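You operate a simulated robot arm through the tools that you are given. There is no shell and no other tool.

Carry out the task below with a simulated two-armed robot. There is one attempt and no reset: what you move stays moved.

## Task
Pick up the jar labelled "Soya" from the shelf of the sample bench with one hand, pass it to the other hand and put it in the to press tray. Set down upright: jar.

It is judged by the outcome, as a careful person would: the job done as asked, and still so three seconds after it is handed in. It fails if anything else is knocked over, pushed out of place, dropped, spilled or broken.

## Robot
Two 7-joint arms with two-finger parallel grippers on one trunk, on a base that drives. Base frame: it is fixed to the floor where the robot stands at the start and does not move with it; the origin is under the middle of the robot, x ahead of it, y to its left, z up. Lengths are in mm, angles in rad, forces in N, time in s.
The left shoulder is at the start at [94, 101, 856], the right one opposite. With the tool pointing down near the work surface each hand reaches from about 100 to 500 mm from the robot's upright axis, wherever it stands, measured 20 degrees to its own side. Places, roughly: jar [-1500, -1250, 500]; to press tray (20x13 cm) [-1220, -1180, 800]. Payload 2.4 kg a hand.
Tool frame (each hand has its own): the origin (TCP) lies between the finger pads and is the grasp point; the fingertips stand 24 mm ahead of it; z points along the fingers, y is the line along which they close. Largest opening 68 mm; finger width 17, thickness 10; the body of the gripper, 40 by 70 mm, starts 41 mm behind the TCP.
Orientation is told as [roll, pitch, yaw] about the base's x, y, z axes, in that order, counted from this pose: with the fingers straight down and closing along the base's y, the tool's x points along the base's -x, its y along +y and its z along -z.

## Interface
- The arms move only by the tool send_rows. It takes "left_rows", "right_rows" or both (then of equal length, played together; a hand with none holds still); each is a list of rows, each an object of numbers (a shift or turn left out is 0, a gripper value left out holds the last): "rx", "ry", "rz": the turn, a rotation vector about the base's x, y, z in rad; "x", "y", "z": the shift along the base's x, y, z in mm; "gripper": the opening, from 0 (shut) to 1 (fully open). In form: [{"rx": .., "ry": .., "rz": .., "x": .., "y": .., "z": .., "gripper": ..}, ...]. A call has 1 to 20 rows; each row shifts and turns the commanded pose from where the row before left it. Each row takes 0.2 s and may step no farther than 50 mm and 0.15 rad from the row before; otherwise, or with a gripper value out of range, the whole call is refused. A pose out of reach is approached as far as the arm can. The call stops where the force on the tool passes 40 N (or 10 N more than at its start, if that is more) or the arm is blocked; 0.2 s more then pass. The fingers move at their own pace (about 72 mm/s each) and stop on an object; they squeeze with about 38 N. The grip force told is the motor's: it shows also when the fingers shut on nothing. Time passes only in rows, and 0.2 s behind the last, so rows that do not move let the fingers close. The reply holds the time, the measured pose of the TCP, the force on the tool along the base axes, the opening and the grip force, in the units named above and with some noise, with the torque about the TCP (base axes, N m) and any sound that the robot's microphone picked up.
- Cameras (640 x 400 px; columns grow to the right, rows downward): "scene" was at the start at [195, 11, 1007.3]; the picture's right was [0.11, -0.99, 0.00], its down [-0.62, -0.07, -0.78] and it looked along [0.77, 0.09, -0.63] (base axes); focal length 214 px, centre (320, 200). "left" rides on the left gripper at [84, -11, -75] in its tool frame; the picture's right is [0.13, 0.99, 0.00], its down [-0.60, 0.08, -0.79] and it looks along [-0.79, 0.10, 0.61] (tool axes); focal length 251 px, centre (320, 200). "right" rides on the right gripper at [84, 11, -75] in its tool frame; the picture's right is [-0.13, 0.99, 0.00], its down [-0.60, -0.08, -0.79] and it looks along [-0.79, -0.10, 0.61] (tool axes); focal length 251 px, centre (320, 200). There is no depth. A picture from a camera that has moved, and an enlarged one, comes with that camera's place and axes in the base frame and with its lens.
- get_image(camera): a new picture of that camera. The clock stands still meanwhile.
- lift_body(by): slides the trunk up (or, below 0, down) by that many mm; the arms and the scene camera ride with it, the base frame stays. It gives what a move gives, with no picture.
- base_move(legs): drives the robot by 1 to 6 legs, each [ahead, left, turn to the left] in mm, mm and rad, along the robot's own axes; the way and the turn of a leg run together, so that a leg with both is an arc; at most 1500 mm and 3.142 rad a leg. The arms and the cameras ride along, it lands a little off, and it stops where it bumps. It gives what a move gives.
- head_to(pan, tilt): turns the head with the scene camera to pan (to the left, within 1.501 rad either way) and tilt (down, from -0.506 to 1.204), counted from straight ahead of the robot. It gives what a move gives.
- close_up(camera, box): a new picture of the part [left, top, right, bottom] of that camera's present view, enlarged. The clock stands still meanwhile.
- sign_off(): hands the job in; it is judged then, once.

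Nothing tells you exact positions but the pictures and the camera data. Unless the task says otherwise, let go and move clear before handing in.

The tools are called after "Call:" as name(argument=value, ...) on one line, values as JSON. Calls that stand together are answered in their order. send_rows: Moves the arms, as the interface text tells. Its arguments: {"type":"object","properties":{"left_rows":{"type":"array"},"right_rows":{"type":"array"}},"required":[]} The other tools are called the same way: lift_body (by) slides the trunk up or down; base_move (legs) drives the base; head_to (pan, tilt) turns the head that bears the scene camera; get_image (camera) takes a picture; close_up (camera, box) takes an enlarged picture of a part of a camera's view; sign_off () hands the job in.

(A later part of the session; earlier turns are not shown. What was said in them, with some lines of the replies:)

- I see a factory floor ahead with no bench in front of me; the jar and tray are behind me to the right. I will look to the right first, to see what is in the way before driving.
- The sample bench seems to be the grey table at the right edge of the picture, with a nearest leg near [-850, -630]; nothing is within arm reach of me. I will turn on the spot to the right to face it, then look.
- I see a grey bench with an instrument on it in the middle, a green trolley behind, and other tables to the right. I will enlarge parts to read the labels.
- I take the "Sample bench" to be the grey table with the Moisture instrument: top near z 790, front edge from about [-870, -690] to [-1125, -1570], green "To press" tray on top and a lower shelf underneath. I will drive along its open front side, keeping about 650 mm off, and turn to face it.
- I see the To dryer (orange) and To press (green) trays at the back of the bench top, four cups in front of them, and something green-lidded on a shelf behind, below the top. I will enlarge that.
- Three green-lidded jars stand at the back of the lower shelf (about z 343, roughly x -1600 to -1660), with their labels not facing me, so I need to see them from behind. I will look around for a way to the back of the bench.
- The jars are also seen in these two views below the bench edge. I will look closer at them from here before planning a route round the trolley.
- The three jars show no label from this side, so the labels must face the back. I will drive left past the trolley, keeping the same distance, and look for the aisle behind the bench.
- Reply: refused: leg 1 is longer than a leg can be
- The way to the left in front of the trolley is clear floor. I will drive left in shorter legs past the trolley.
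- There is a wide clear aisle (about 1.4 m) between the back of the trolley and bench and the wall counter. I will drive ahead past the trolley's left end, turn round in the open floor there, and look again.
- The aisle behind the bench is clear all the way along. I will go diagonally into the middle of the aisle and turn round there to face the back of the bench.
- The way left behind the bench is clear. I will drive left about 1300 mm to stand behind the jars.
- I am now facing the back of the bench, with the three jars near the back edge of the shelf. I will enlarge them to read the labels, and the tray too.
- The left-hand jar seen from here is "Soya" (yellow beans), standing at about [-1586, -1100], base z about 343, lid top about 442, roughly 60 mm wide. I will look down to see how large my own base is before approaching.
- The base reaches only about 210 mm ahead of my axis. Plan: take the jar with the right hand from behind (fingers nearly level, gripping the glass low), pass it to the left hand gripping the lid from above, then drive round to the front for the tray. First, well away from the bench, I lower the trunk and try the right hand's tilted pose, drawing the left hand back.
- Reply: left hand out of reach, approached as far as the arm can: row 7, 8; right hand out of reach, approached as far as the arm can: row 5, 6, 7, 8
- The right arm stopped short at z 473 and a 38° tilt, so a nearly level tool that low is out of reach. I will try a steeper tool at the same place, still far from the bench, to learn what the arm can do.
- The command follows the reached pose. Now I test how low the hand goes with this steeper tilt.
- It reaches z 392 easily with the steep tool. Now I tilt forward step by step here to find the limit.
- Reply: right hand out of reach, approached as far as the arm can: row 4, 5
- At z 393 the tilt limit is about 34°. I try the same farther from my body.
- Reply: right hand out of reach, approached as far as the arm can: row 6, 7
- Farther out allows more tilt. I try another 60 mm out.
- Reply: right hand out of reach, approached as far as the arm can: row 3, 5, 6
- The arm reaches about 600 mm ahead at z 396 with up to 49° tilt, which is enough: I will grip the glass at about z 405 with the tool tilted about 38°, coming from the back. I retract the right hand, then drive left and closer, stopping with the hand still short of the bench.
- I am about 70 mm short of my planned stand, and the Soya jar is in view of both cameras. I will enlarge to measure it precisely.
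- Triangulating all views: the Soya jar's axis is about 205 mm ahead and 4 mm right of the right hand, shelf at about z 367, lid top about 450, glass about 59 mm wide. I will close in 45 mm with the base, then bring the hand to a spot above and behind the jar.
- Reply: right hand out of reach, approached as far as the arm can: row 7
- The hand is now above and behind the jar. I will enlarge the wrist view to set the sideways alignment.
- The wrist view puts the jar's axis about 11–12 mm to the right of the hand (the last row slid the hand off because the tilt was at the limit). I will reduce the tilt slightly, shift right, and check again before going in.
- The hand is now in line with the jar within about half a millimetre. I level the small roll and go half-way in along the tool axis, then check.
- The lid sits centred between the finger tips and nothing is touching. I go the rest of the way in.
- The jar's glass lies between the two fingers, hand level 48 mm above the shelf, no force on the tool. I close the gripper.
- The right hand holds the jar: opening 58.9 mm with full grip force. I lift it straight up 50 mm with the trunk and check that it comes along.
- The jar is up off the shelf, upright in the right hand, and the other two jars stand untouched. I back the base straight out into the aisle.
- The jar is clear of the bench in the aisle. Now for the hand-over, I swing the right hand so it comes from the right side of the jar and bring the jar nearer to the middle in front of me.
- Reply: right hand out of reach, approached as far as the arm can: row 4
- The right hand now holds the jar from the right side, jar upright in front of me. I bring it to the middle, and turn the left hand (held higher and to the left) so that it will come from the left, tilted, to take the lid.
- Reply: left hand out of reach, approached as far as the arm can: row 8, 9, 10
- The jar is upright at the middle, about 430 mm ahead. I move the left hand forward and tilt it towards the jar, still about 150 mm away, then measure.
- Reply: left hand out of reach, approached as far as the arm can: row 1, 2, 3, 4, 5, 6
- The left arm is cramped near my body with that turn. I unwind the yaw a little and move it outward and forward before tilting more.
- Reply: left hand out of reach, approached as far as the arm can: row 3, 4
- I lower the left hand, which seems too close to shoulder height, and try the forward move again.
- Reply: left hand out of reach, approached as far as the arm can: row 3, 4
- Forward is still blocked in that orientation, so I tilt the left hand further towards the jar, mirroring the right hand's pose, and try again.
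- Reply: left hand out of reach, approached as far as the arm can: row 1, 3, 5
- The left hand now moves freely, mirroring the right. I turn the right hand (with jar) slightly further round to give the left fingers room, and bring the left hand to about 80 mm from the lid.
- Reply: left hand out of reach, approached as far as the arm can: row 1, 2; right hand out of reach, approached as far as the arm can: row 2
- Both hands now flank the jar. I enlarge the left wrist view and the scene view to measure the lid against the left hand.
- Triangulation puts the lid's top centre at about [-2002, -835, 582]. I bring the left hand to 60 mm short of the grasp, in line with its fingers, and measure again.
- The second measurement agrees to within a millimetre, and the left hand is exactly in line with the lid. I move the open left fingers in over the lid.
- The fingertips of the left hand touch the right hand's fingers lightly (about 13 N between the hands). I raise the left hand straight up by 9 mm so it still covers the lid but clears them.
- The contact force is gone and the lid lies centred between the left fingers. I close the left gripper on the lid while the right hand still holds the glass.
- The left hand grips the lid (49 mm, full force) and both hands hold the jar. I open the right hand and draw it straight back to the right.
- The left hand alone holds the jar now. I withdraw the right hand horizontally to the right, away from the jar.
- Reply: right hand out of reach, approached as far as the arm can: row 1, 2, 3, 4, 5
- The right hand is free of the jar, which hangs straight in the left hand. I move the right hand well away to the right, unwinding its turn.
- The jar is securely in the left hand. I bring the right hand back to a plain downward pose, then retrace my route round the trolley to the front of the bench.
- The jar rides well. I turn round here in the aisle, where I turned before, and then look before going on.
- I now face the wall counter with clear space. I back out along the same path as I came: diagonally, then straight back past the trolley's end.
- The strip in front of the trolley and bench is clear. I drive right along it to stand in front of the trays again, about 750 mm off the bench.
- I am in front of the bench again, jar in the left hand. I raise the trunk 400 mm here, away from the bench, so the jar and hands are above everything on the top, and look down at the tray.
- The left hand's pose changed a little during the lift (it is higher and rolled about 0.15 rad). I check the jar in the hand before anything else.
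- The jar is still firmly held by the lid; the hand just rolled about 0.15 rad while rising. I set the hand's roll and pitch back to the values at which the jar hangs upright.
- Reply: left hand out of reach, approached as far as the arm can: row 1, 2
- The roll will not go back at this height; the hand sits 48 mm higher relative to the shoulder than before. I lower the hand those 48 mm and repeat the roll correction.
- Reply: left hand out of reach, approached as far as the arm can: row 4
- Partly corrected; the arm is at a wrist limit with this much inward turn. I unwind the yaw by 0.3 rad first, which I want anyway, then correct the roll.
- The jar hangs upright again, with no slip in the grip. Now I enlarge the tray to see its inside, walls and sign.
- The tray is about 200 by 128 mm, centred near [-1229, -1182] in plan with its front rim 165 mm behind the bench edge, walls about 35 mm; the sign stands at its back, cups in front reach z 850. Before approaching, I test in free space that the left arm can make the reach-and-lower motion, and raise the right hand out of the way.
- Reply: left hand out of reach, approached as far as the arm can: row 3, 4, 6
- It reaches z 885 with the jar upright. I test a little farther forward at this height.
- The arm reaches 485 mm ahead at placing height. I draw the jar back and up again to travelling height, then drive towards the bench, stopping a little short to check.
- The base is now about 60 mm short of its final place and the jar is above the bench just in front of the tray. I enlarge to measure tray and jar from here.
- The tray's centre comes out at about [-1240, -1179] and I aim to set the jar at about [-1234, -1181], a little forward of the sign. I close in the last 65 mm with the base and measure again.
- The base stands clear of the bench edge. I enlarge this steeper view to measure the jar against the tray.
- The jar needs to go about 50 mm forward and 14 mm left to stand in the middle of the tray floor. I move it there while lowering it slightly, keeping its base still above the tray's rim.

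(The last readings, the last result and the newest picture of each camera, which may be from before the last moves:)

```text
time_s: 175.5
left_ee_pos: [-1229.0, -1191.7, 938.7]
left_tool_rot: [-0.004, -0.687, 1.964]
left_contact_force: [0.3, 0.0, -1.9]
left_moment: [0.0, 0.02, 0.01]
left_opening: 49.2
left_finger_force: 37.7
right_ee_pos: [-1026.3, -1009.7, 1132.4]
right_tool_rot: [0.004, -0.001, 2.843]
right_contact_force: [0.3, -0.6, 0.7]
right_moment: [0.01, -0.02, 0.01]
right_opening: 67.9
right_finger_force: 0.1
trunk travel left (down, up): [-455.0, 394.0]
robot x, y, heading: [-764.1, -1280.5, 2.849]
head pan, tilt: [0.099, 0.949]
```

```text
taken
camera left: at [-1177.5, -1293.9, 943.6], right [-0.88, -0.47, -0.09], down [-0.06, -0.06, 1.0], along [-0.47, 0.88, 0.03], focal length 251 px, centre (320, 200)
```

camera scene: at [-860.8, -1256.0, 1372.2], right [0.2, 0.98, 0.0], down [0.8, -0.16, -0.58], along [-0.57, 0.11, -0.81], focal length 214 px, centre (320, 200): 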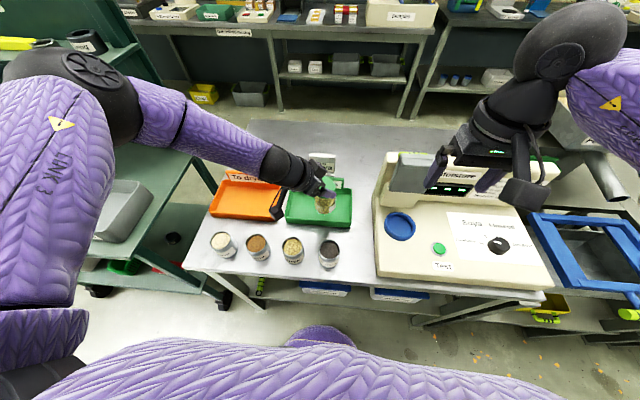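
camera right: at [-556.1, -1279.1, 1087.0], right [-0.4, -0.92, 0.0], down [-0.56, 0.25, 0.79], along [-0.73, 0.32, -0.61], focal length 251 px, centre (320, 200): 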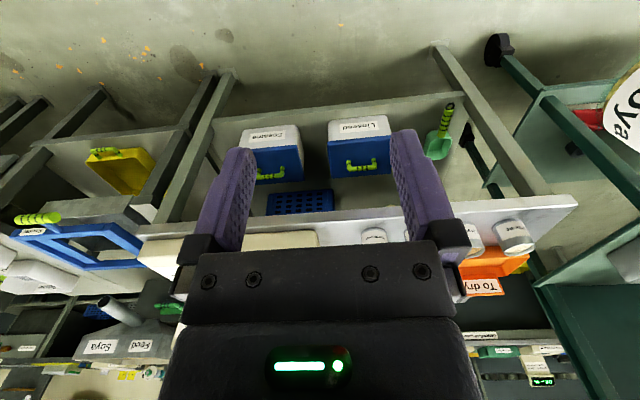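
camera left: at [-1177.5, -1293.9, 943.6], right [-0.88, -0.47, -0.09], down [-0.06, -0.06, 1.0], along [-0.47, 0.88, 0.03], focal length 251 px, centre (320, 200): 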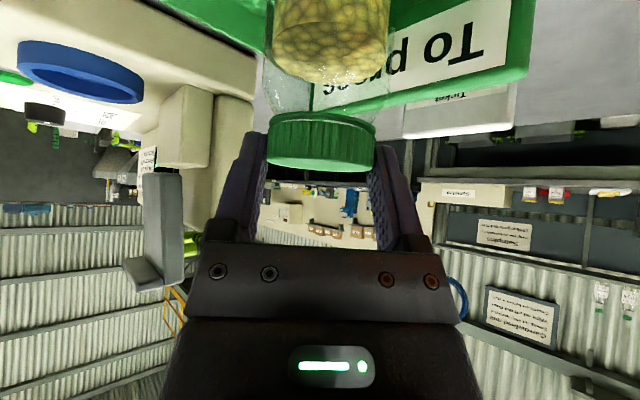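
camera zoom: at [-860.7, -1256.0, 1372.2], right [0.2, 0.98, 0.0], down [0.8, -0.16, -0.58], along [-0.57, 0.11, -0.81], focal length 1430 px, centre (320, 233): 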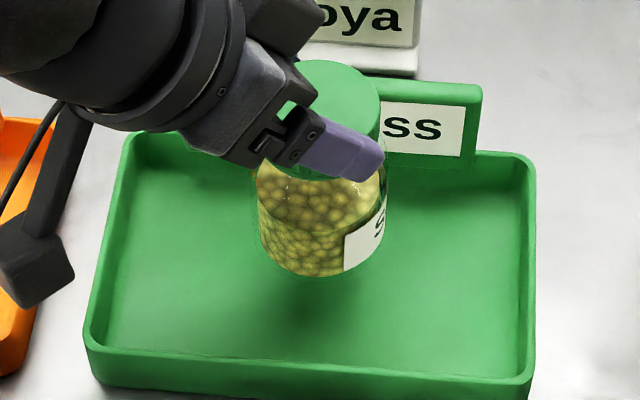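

The jar is right over the middle of the tray, upright, with room to the walls and the sign. I lower it most of the way.

Call:
send_rows(left_rows=[{"z": -10}, {"z": -10}, {"z": -10}, {"z": -10}, {}])

Call:
close_up(camera="scene", box=[272, 165, 368, 225])

```text
time_s: 176.7
left_ee_pos: [-1230.2, -1192.1, 899.9]
left_tool_rot: [0.001, -0.692, 1.962]
left_contact_force: [-7.5, 1.0, 31.6]
left_moment: [0.41, 0.36, 0.1]
left_opening: 50.0
left_finger_force: 37.3
right_ee_pos: [-1025.1, -1009.1, 1132.6]
right_tool_rot: [0.003, -0.001, 2.844]
right_contact_force: [0.2, 0.2, -0.8]
right_moment: [0.01, 0.02, -0.02]
right_opening: 68.0
right_finger_force: 0.1
trunk travel left (down, up): [-455.0, 394.0]
robot x, y, heading: [-761.3, -1278.6, 2.841]
head pan, tilt: [0.099, 0.949]
```

```text
6.67 times, centred on (320, 195) of scene
camera zoom: at [-858.9, -1256.4, 1372.7], right [0.2, 0.98, 0.0], down [0.8, -0.16, -0.58], along [-0.57, 0.11, -0.81], focal length 1430 px, centre (320, 233)
```

zoom: 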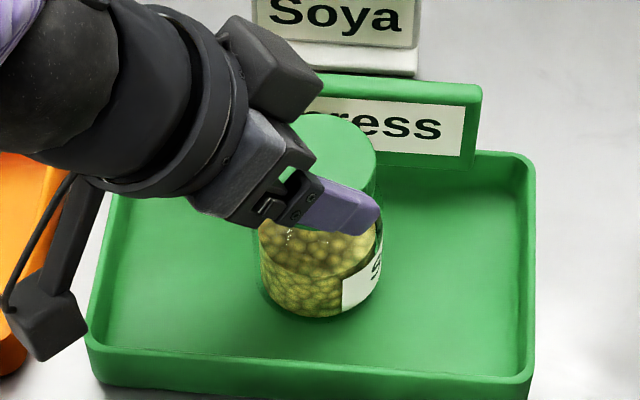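

The jar has touched the tray floor (about 30 N upward). I ease up 3 mm and look from other cameras to check that it is standing straight.

Call:
send_rows(left_rows=[{"z": 3}, {}])

Call:
get_image(camera="right")

Call:
get_image(camera="left")

```text
time_s: 177.3
left_ee_pos: [-1229.8, -1193.4, 901.7]
left_tool_rot: [-0.003, -0.686, 1.962]
left_contact_force: [-5.7, 1.6, 16.3]
left_moment: [0.61, 0.72, 0.2]
left_opening: 49.6
left_finger_force: 37.8
right_ee_pos: [-1025.2, -1010.2, 1131.7]
right_tool_rot: [0.002, 0.0, 2.843]
right_contact_force: [0.1, 0.1, 0.0]
right_moment: [0.0, -0.04, 0.01]
right_opening: 68.2
right_finger_force: 0.0
trunk travel left (down, up): [-455.0, 394.0]
robot x, y, heading: [-764.0, -1279.0, 2.845]
head pan, tilt: [0.099, 0.949]
```

```text
taken
camera right: at [-947.6, -1044.4, 1206.1], right [-0.41, -0.91, 0.0], down [-0.55, 0.26, 0.79], along [-0.72, 0.33, -0.61], focal length 251 px, centre (320, 200)
```

right: 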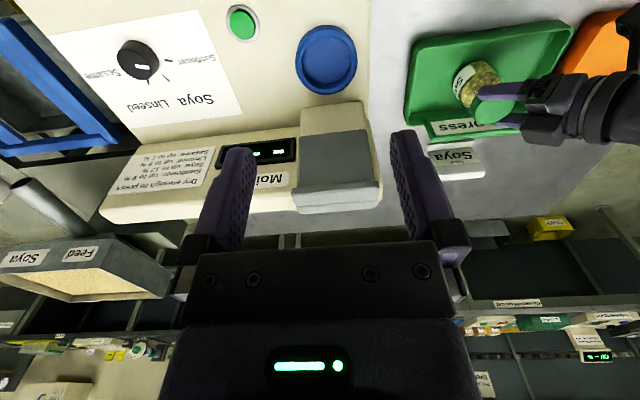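

```text
taken
camera left: at [-1177.0, -1294.8, 905.8], right [-0.88, -0.47, -0.09], down [-0.06, -0.06, 1.0], along [-0.47, 0.88, 0.03], focal length 251 px, centre (320, 200)
```

left: 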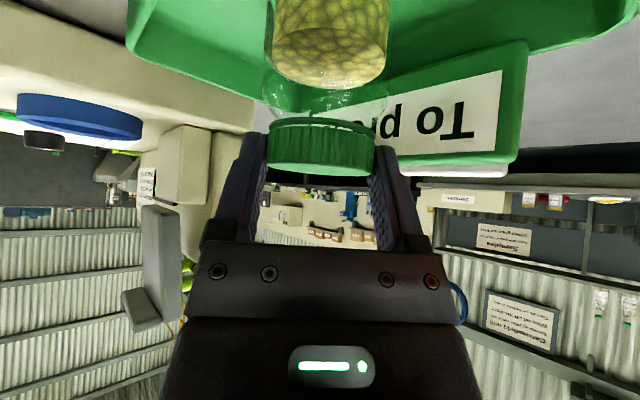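

Call:
close_up(camera="right", box=[400, 20, 592, 140])

Call:
close_up(camera="left", box=[208, 0, 432, 140])

```text
3.33 times, centred on (496, 80) of right
camera zoom: at [-947.6, -1044.4, 1206.1], right [-0.41, -0.91, 0.0], down [-0.55, 0.26, 0.79], along [-0.72, 0.33, -0.61], focal length 838 px, centre (-267, 600)
```

zoom: 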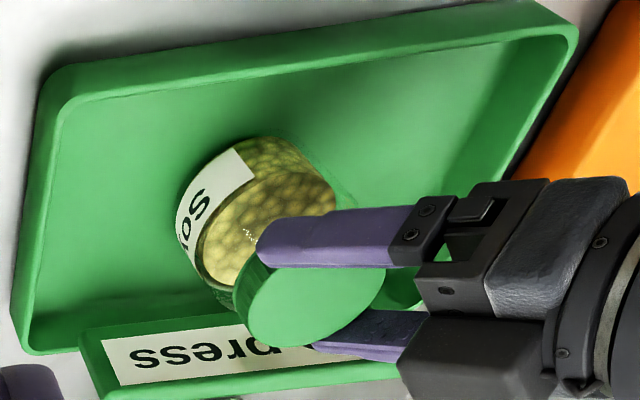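

```text
2.86 times, centred on (320, 70) of left
camera zoom: at [-1177.0, -1294.8, 905.8], right [-0.88, -0.47, -0.09], down [-0.06, -0.06, 1.0], along [-0.47, 0.88, 0.03], focal length 718 px, centre (320, 571)
```

zoom: 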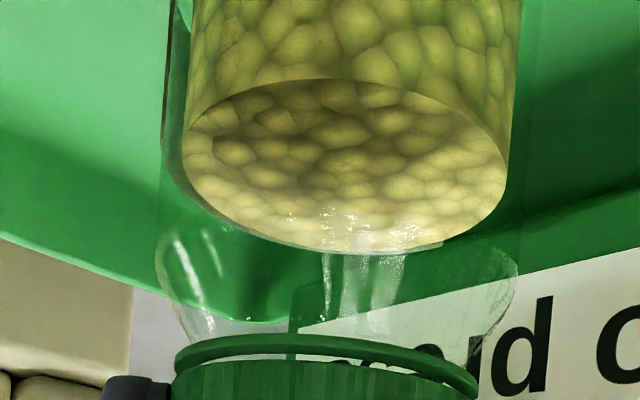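

In all views the jar stands upright on the tray floor with clear space round it. I take off the remaining downward load before letting go.

Call:
send_rows(left_rows=[{"z": 1.5}, {}])

```text
time_s: 177.9
left_ee_pos: [-1228.2, -1193.5, 901.9]
left_tool_rot: [-0.005, -0.684, 1.965]
left_contact_force: [-0.3, -0.2, -0.6]
left_moment: [0.01, 0.01, 0.02]
left_opening: 49.6
left_finger_force: 38.0
right_ee_pos: [-1026.6, -1009.2, 1130.2]
right_tool_rot: [0.004, -0.001, 2.844]
right_contact_force: [0.5, -0.6, -0.3]
right_moment: [0.0, 0.01, -0.01]
right_opening: 67.6
right_finger_force: 0.2
trunk travel left (down, up): [-455.0, 394.0]
robot x, y, heading: [-765.0, -1284.3, 2.84]
head pan, tilt: [0.099, 0.949]
```

The load on the hand is now nearly nil, the jar just resting. I open the left gripper.

Call:
send_rows(left_rows=[{"gripper": 0.9}, {}, {}])

Call:
close_up(camera="scene", box=[272, 165, 368, 225])

Call:
close_up(camera="right", box=[400, 20, 592, 140])

Call:
get_image(camera="left")

```text
time_s: 178.7
left_ee_pos: [-1229.0, -1193.6, 903.9]
left_tool_rot: [-0.004, -0.685, 1.965]
left_contact_force: [-0.3, 0.0, -0.8]
left_moment: [0.04, 0.0, -0.03]
left_opening: 61.1
left_finger_force: 0.1
right_ee_pos: [-1026.2, -1010.9, 1132.1]
right_tool_rot: [0.004, -0.002, 2.844]
right_contact_force: [-0.5, 0.1, -0.1]
right_moment: [0.01, -0.03, 0.0]
right_opening: 68.2
right_finger_force: 0.1
trunk travel left (down, up): [-455.0, 394.0]
robot x, y, heading: [-764.4, -1279.7, 2.843]
head pan, tilt: [0.099, 0.949]
```

```text
6.67 times, centred on (320, 195) of scene
camera zoom: at [-860.6, -1256.1, 1372.2], right [0.2, 0.98, 0.0], down [0.8, -0.16, -0.58], along [-0.57, 0.11, -0.81], focal length 1430 px, centre (320, 233)
```

zoom: 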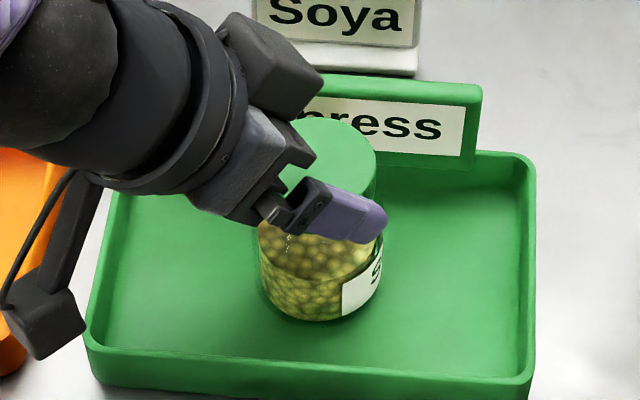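

```text
3.33 times, centred on (496, 80) of right
camera zoom: at [-948.0, -1044.3, 1206.1], right [-0.41, -0.91, 0.0], down [-0.55, 0.26, 0.79], along [-0.72, 0.33, -0.61], focal length 838 px, centre (-267, 600)
```

zoom: 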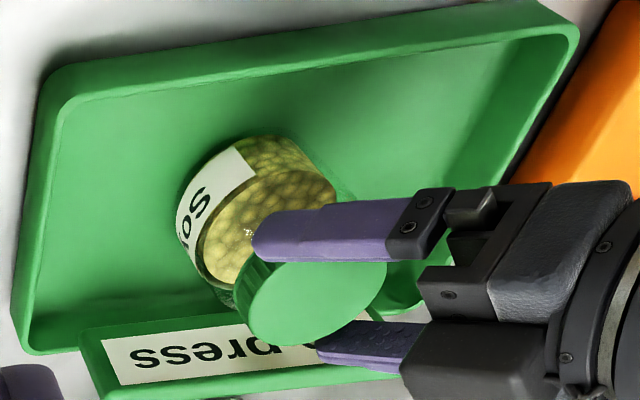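

```text
taken
camera left: at [-1177.3, -1294.6, 907.8], right [-0.88, -0.47, -0.09], down [-0.06, -0.06, 1.0], along [-0.47, 0.88, 0.03], focal length 251 px, centre (320, 200)
```

left: 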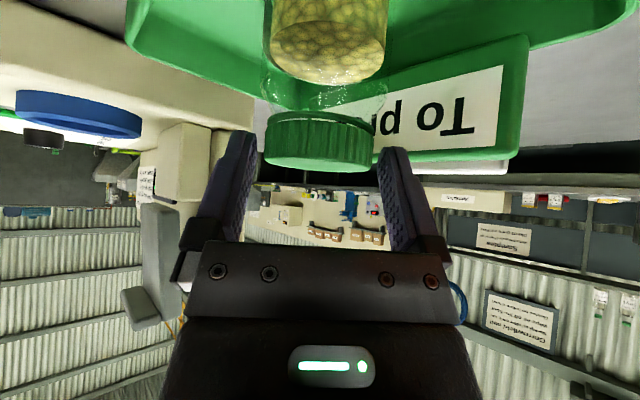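

The jar stands by itself in the tray, both fingers clear of the lid. I draw the left hand back along its own axis, up and away.

Call:
send_rows(left_rows=[{"x": 2.4, "y": -5.8, "z": 7.8}, {"x": 2.4, "y": -5.8, "z": 7.8}, {"x": 3.6, "y": -8.7, "z": 11.6}, {"x": 3.6, "y": -8.7, "z": 11.6}, {"x": 3.6, "y": -8.7, "z": 11.6}, {"x": 3.6, "y": -8.7, "z": 11.6}, {"x": 3.6, "y": -8.7, "z": 11.6}, {"x": 3.6, "y": -8.7, "z": 11.6}, {}])

Call:
get_image(camera="scene")

Call:
close_up(camera="scene", box=[272, 165, 368, 225])

```text
time_s: 180.7
left_ee_pos: [-1197.3, -1246.1, 968.6]
left_tool_rot: [-0.005, -0.696, 1.964]
left_contact_force: [-0.4, 0.1, 0.0]
left_moment: [0.0, -0.01, 0.0]
left_opening: 61.1
left_finger_force: 0.1
left hand out of reach, approached as far as the arm can: row 7, 8
right_ee_pos: [-1025.6, -1009.4, 1131.5]
right_tool_rot: [0.003, -0.001, 2.841]
right_contact_force: [-0.1, 0.4, -0.2]
right_moment: [-0.03, 0.0, 0.02]
right_opening: 67.9
right_finger_force: 0.0
trunk travel left (down, up): [-455.0, 394.0]
robot x, y, heading: [-762.2, -1276.5, 2.844]
head pan, tilt: [0.099, 0.949]
```

```text
taken
camera scene: at [-860.6, -1256.1, 1372.2], right [0.2, 0.98, 0.0], down [0.8, -0.16, -0.58], along [-0.57, 0.11, -0.81], focal length 214 px, centre (320, 200)
```

scene: 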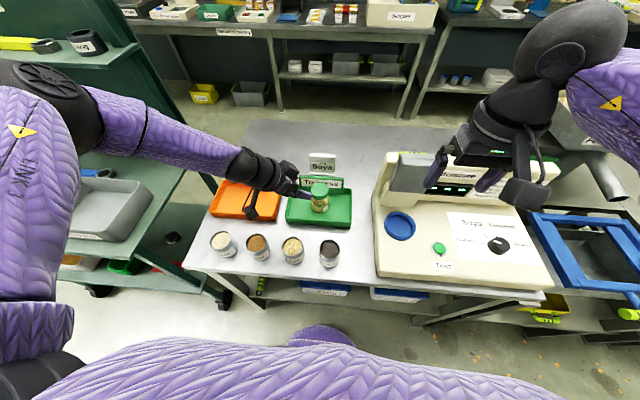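

```text
6.67 times, centred on (320, 195) of scene
camera zoom: at [-860.6, -1256.1, 1372.2], right [0.2, 0.98, 0.0], down [0.8, -0.16, -0.58], along [-0.57, 0.11, -0.81], focal length 1430 px, centre (320, 233)
```

zoom: 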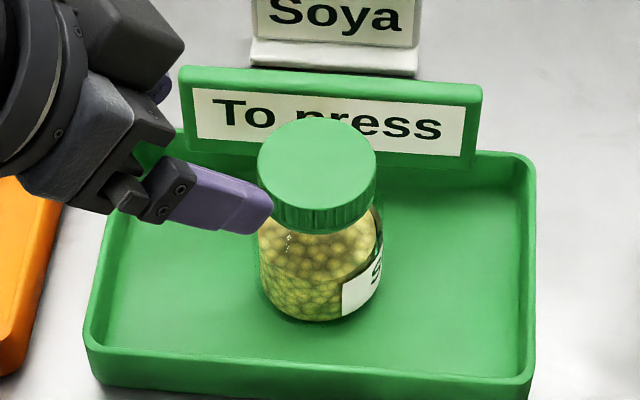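

The jar stands upright in the To press tray and the left hand is clear of it, above everything. I back the base straight away from the bench.

Call:
base_move(legs=[[-350, 0, 0]])

Call:
head_to(pan=0.0, tilt=0.7)

Call:
get_image(camera="scene")

Call:
close_up(camera="scene", box=[240, 130, 400, 230])

```text
time_s: 183.0
left_ee_pos: [-865.0, -1349.1, 969.6]
left_tool_rot: [-0.004, -0.695, 1.966]
left_contact_force: [-0.2, 0.1, -0.3]
left_moment: [-0.01, 0.01, -0.02]
left_opening: 61.3
left_finger_force: 0.1
right_ee_pos: [-694.6, -1111.7, 1131.3]
right_tool_rot: [0.003, -0.001, 2.848]
right_contact_force: [0.1, -0.3, 0.1]
right_moment: [0.01, -0.01, 0.0]
right_opening: 67.9
right_finger_force: 0.0
trunk travel left (down, up): [-455.0, 394.0]
robot x, y, heading: [-437.2, -1377.5, 2.845]
head pan, tilt: [0.099, 0.949]
```

```text
time_s: 183.7
left_ee_pos: [-863.8, -1349.3, 968.7]
left_tool_rot: [-0.003, -0.693, 1.966]
left_contact_force: [0.0, -0.9, 0.3]
left_moment: [0.0, -0.03, -0.02]
left_opening: 61.1
left_finger_force: 0.0
right_ee_pos: [-694.2, -1111.7, 1130.1]
right_tool_rot: [0.005, -0.001, 2.847]
right_contact_force: [0.3, -0.2, -1.1]
right_moment: [-0.01, -0.04, 0.0]
right_opening: 68.2
right_finger_force: 0.0
trunk travel left (down, up): [-455.0, 394.0]
robot x, y, heading: [-430.4, -1384.2, 2.847]
head pan, tilt: [0.0, 0.7]
```

```text
taken
camera scene: at [-538.4, -1347.4, 1391.9], right [0.29, 0.96, 0.0], down [0.62, -0.19, -0.76], along [-0.73, 0.22, -0.64], focal length 214 px, centre (320, 200)
```

scene: 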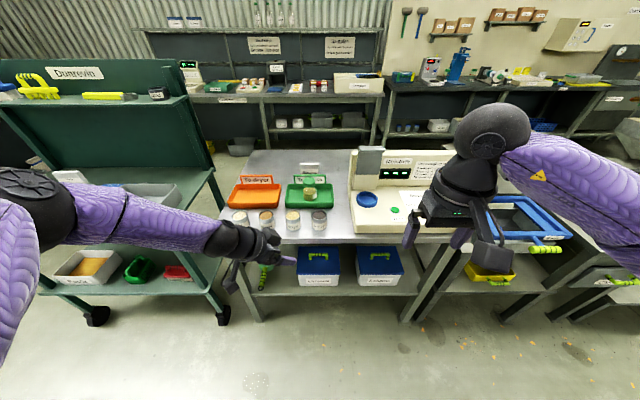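

```text
4.00 times, centred on (320, 180) of scene
camera zoom: at [-538.4, -1347.4, 1391.9], right [0.29, 0.96, 0.0], down [0.62, -0.19, -0.76], along [-0.73, 0.22, -0.64], focal length 858 px, centre (320, 280)
```

zoom: 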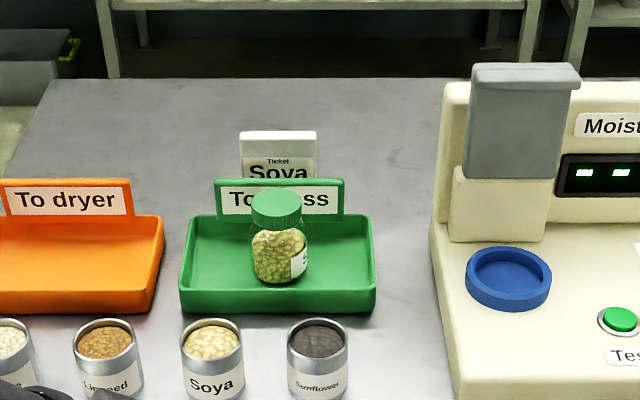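

The Soya jar stands upright in the To press tray. The cups, signs, trays and the other shelf jars are where they were, and both hands are well clear, so I hand in the job.

Call:
sign_off()

```text
The job is handed in.
```

The jar labelled "Soya" now stands upright in the To press tray, and I have handed the job in.

I picked it up from the back of the sample bench's shelf with the right hand, because the labels face the aisle behind. I passed it to the left hand, drove round to the front and set it down in the middle of the tray. The last pictures show the jar standing free and the cups and signs on the bench top in place. I last saw the other two shelf jars just after the pick-up, still upright. Both hands were clear of the bench when I finished.

Three things happened along the way:
- **Hand-over:** the left fingers touched the right fingers lightly, at about 13 N. I raised the left hand 9 mm before it gripped the lid.
- **Raising the trunk:** the left hand rolled about 0.15 rad, so the jar tilted for a moment. It did not slip in the grip, and I set it upright before placing it.
- **Setting down:** the jar met the tray floor slightly earlier than I had estimated, at about 30 N. I eased the load off before letting go.
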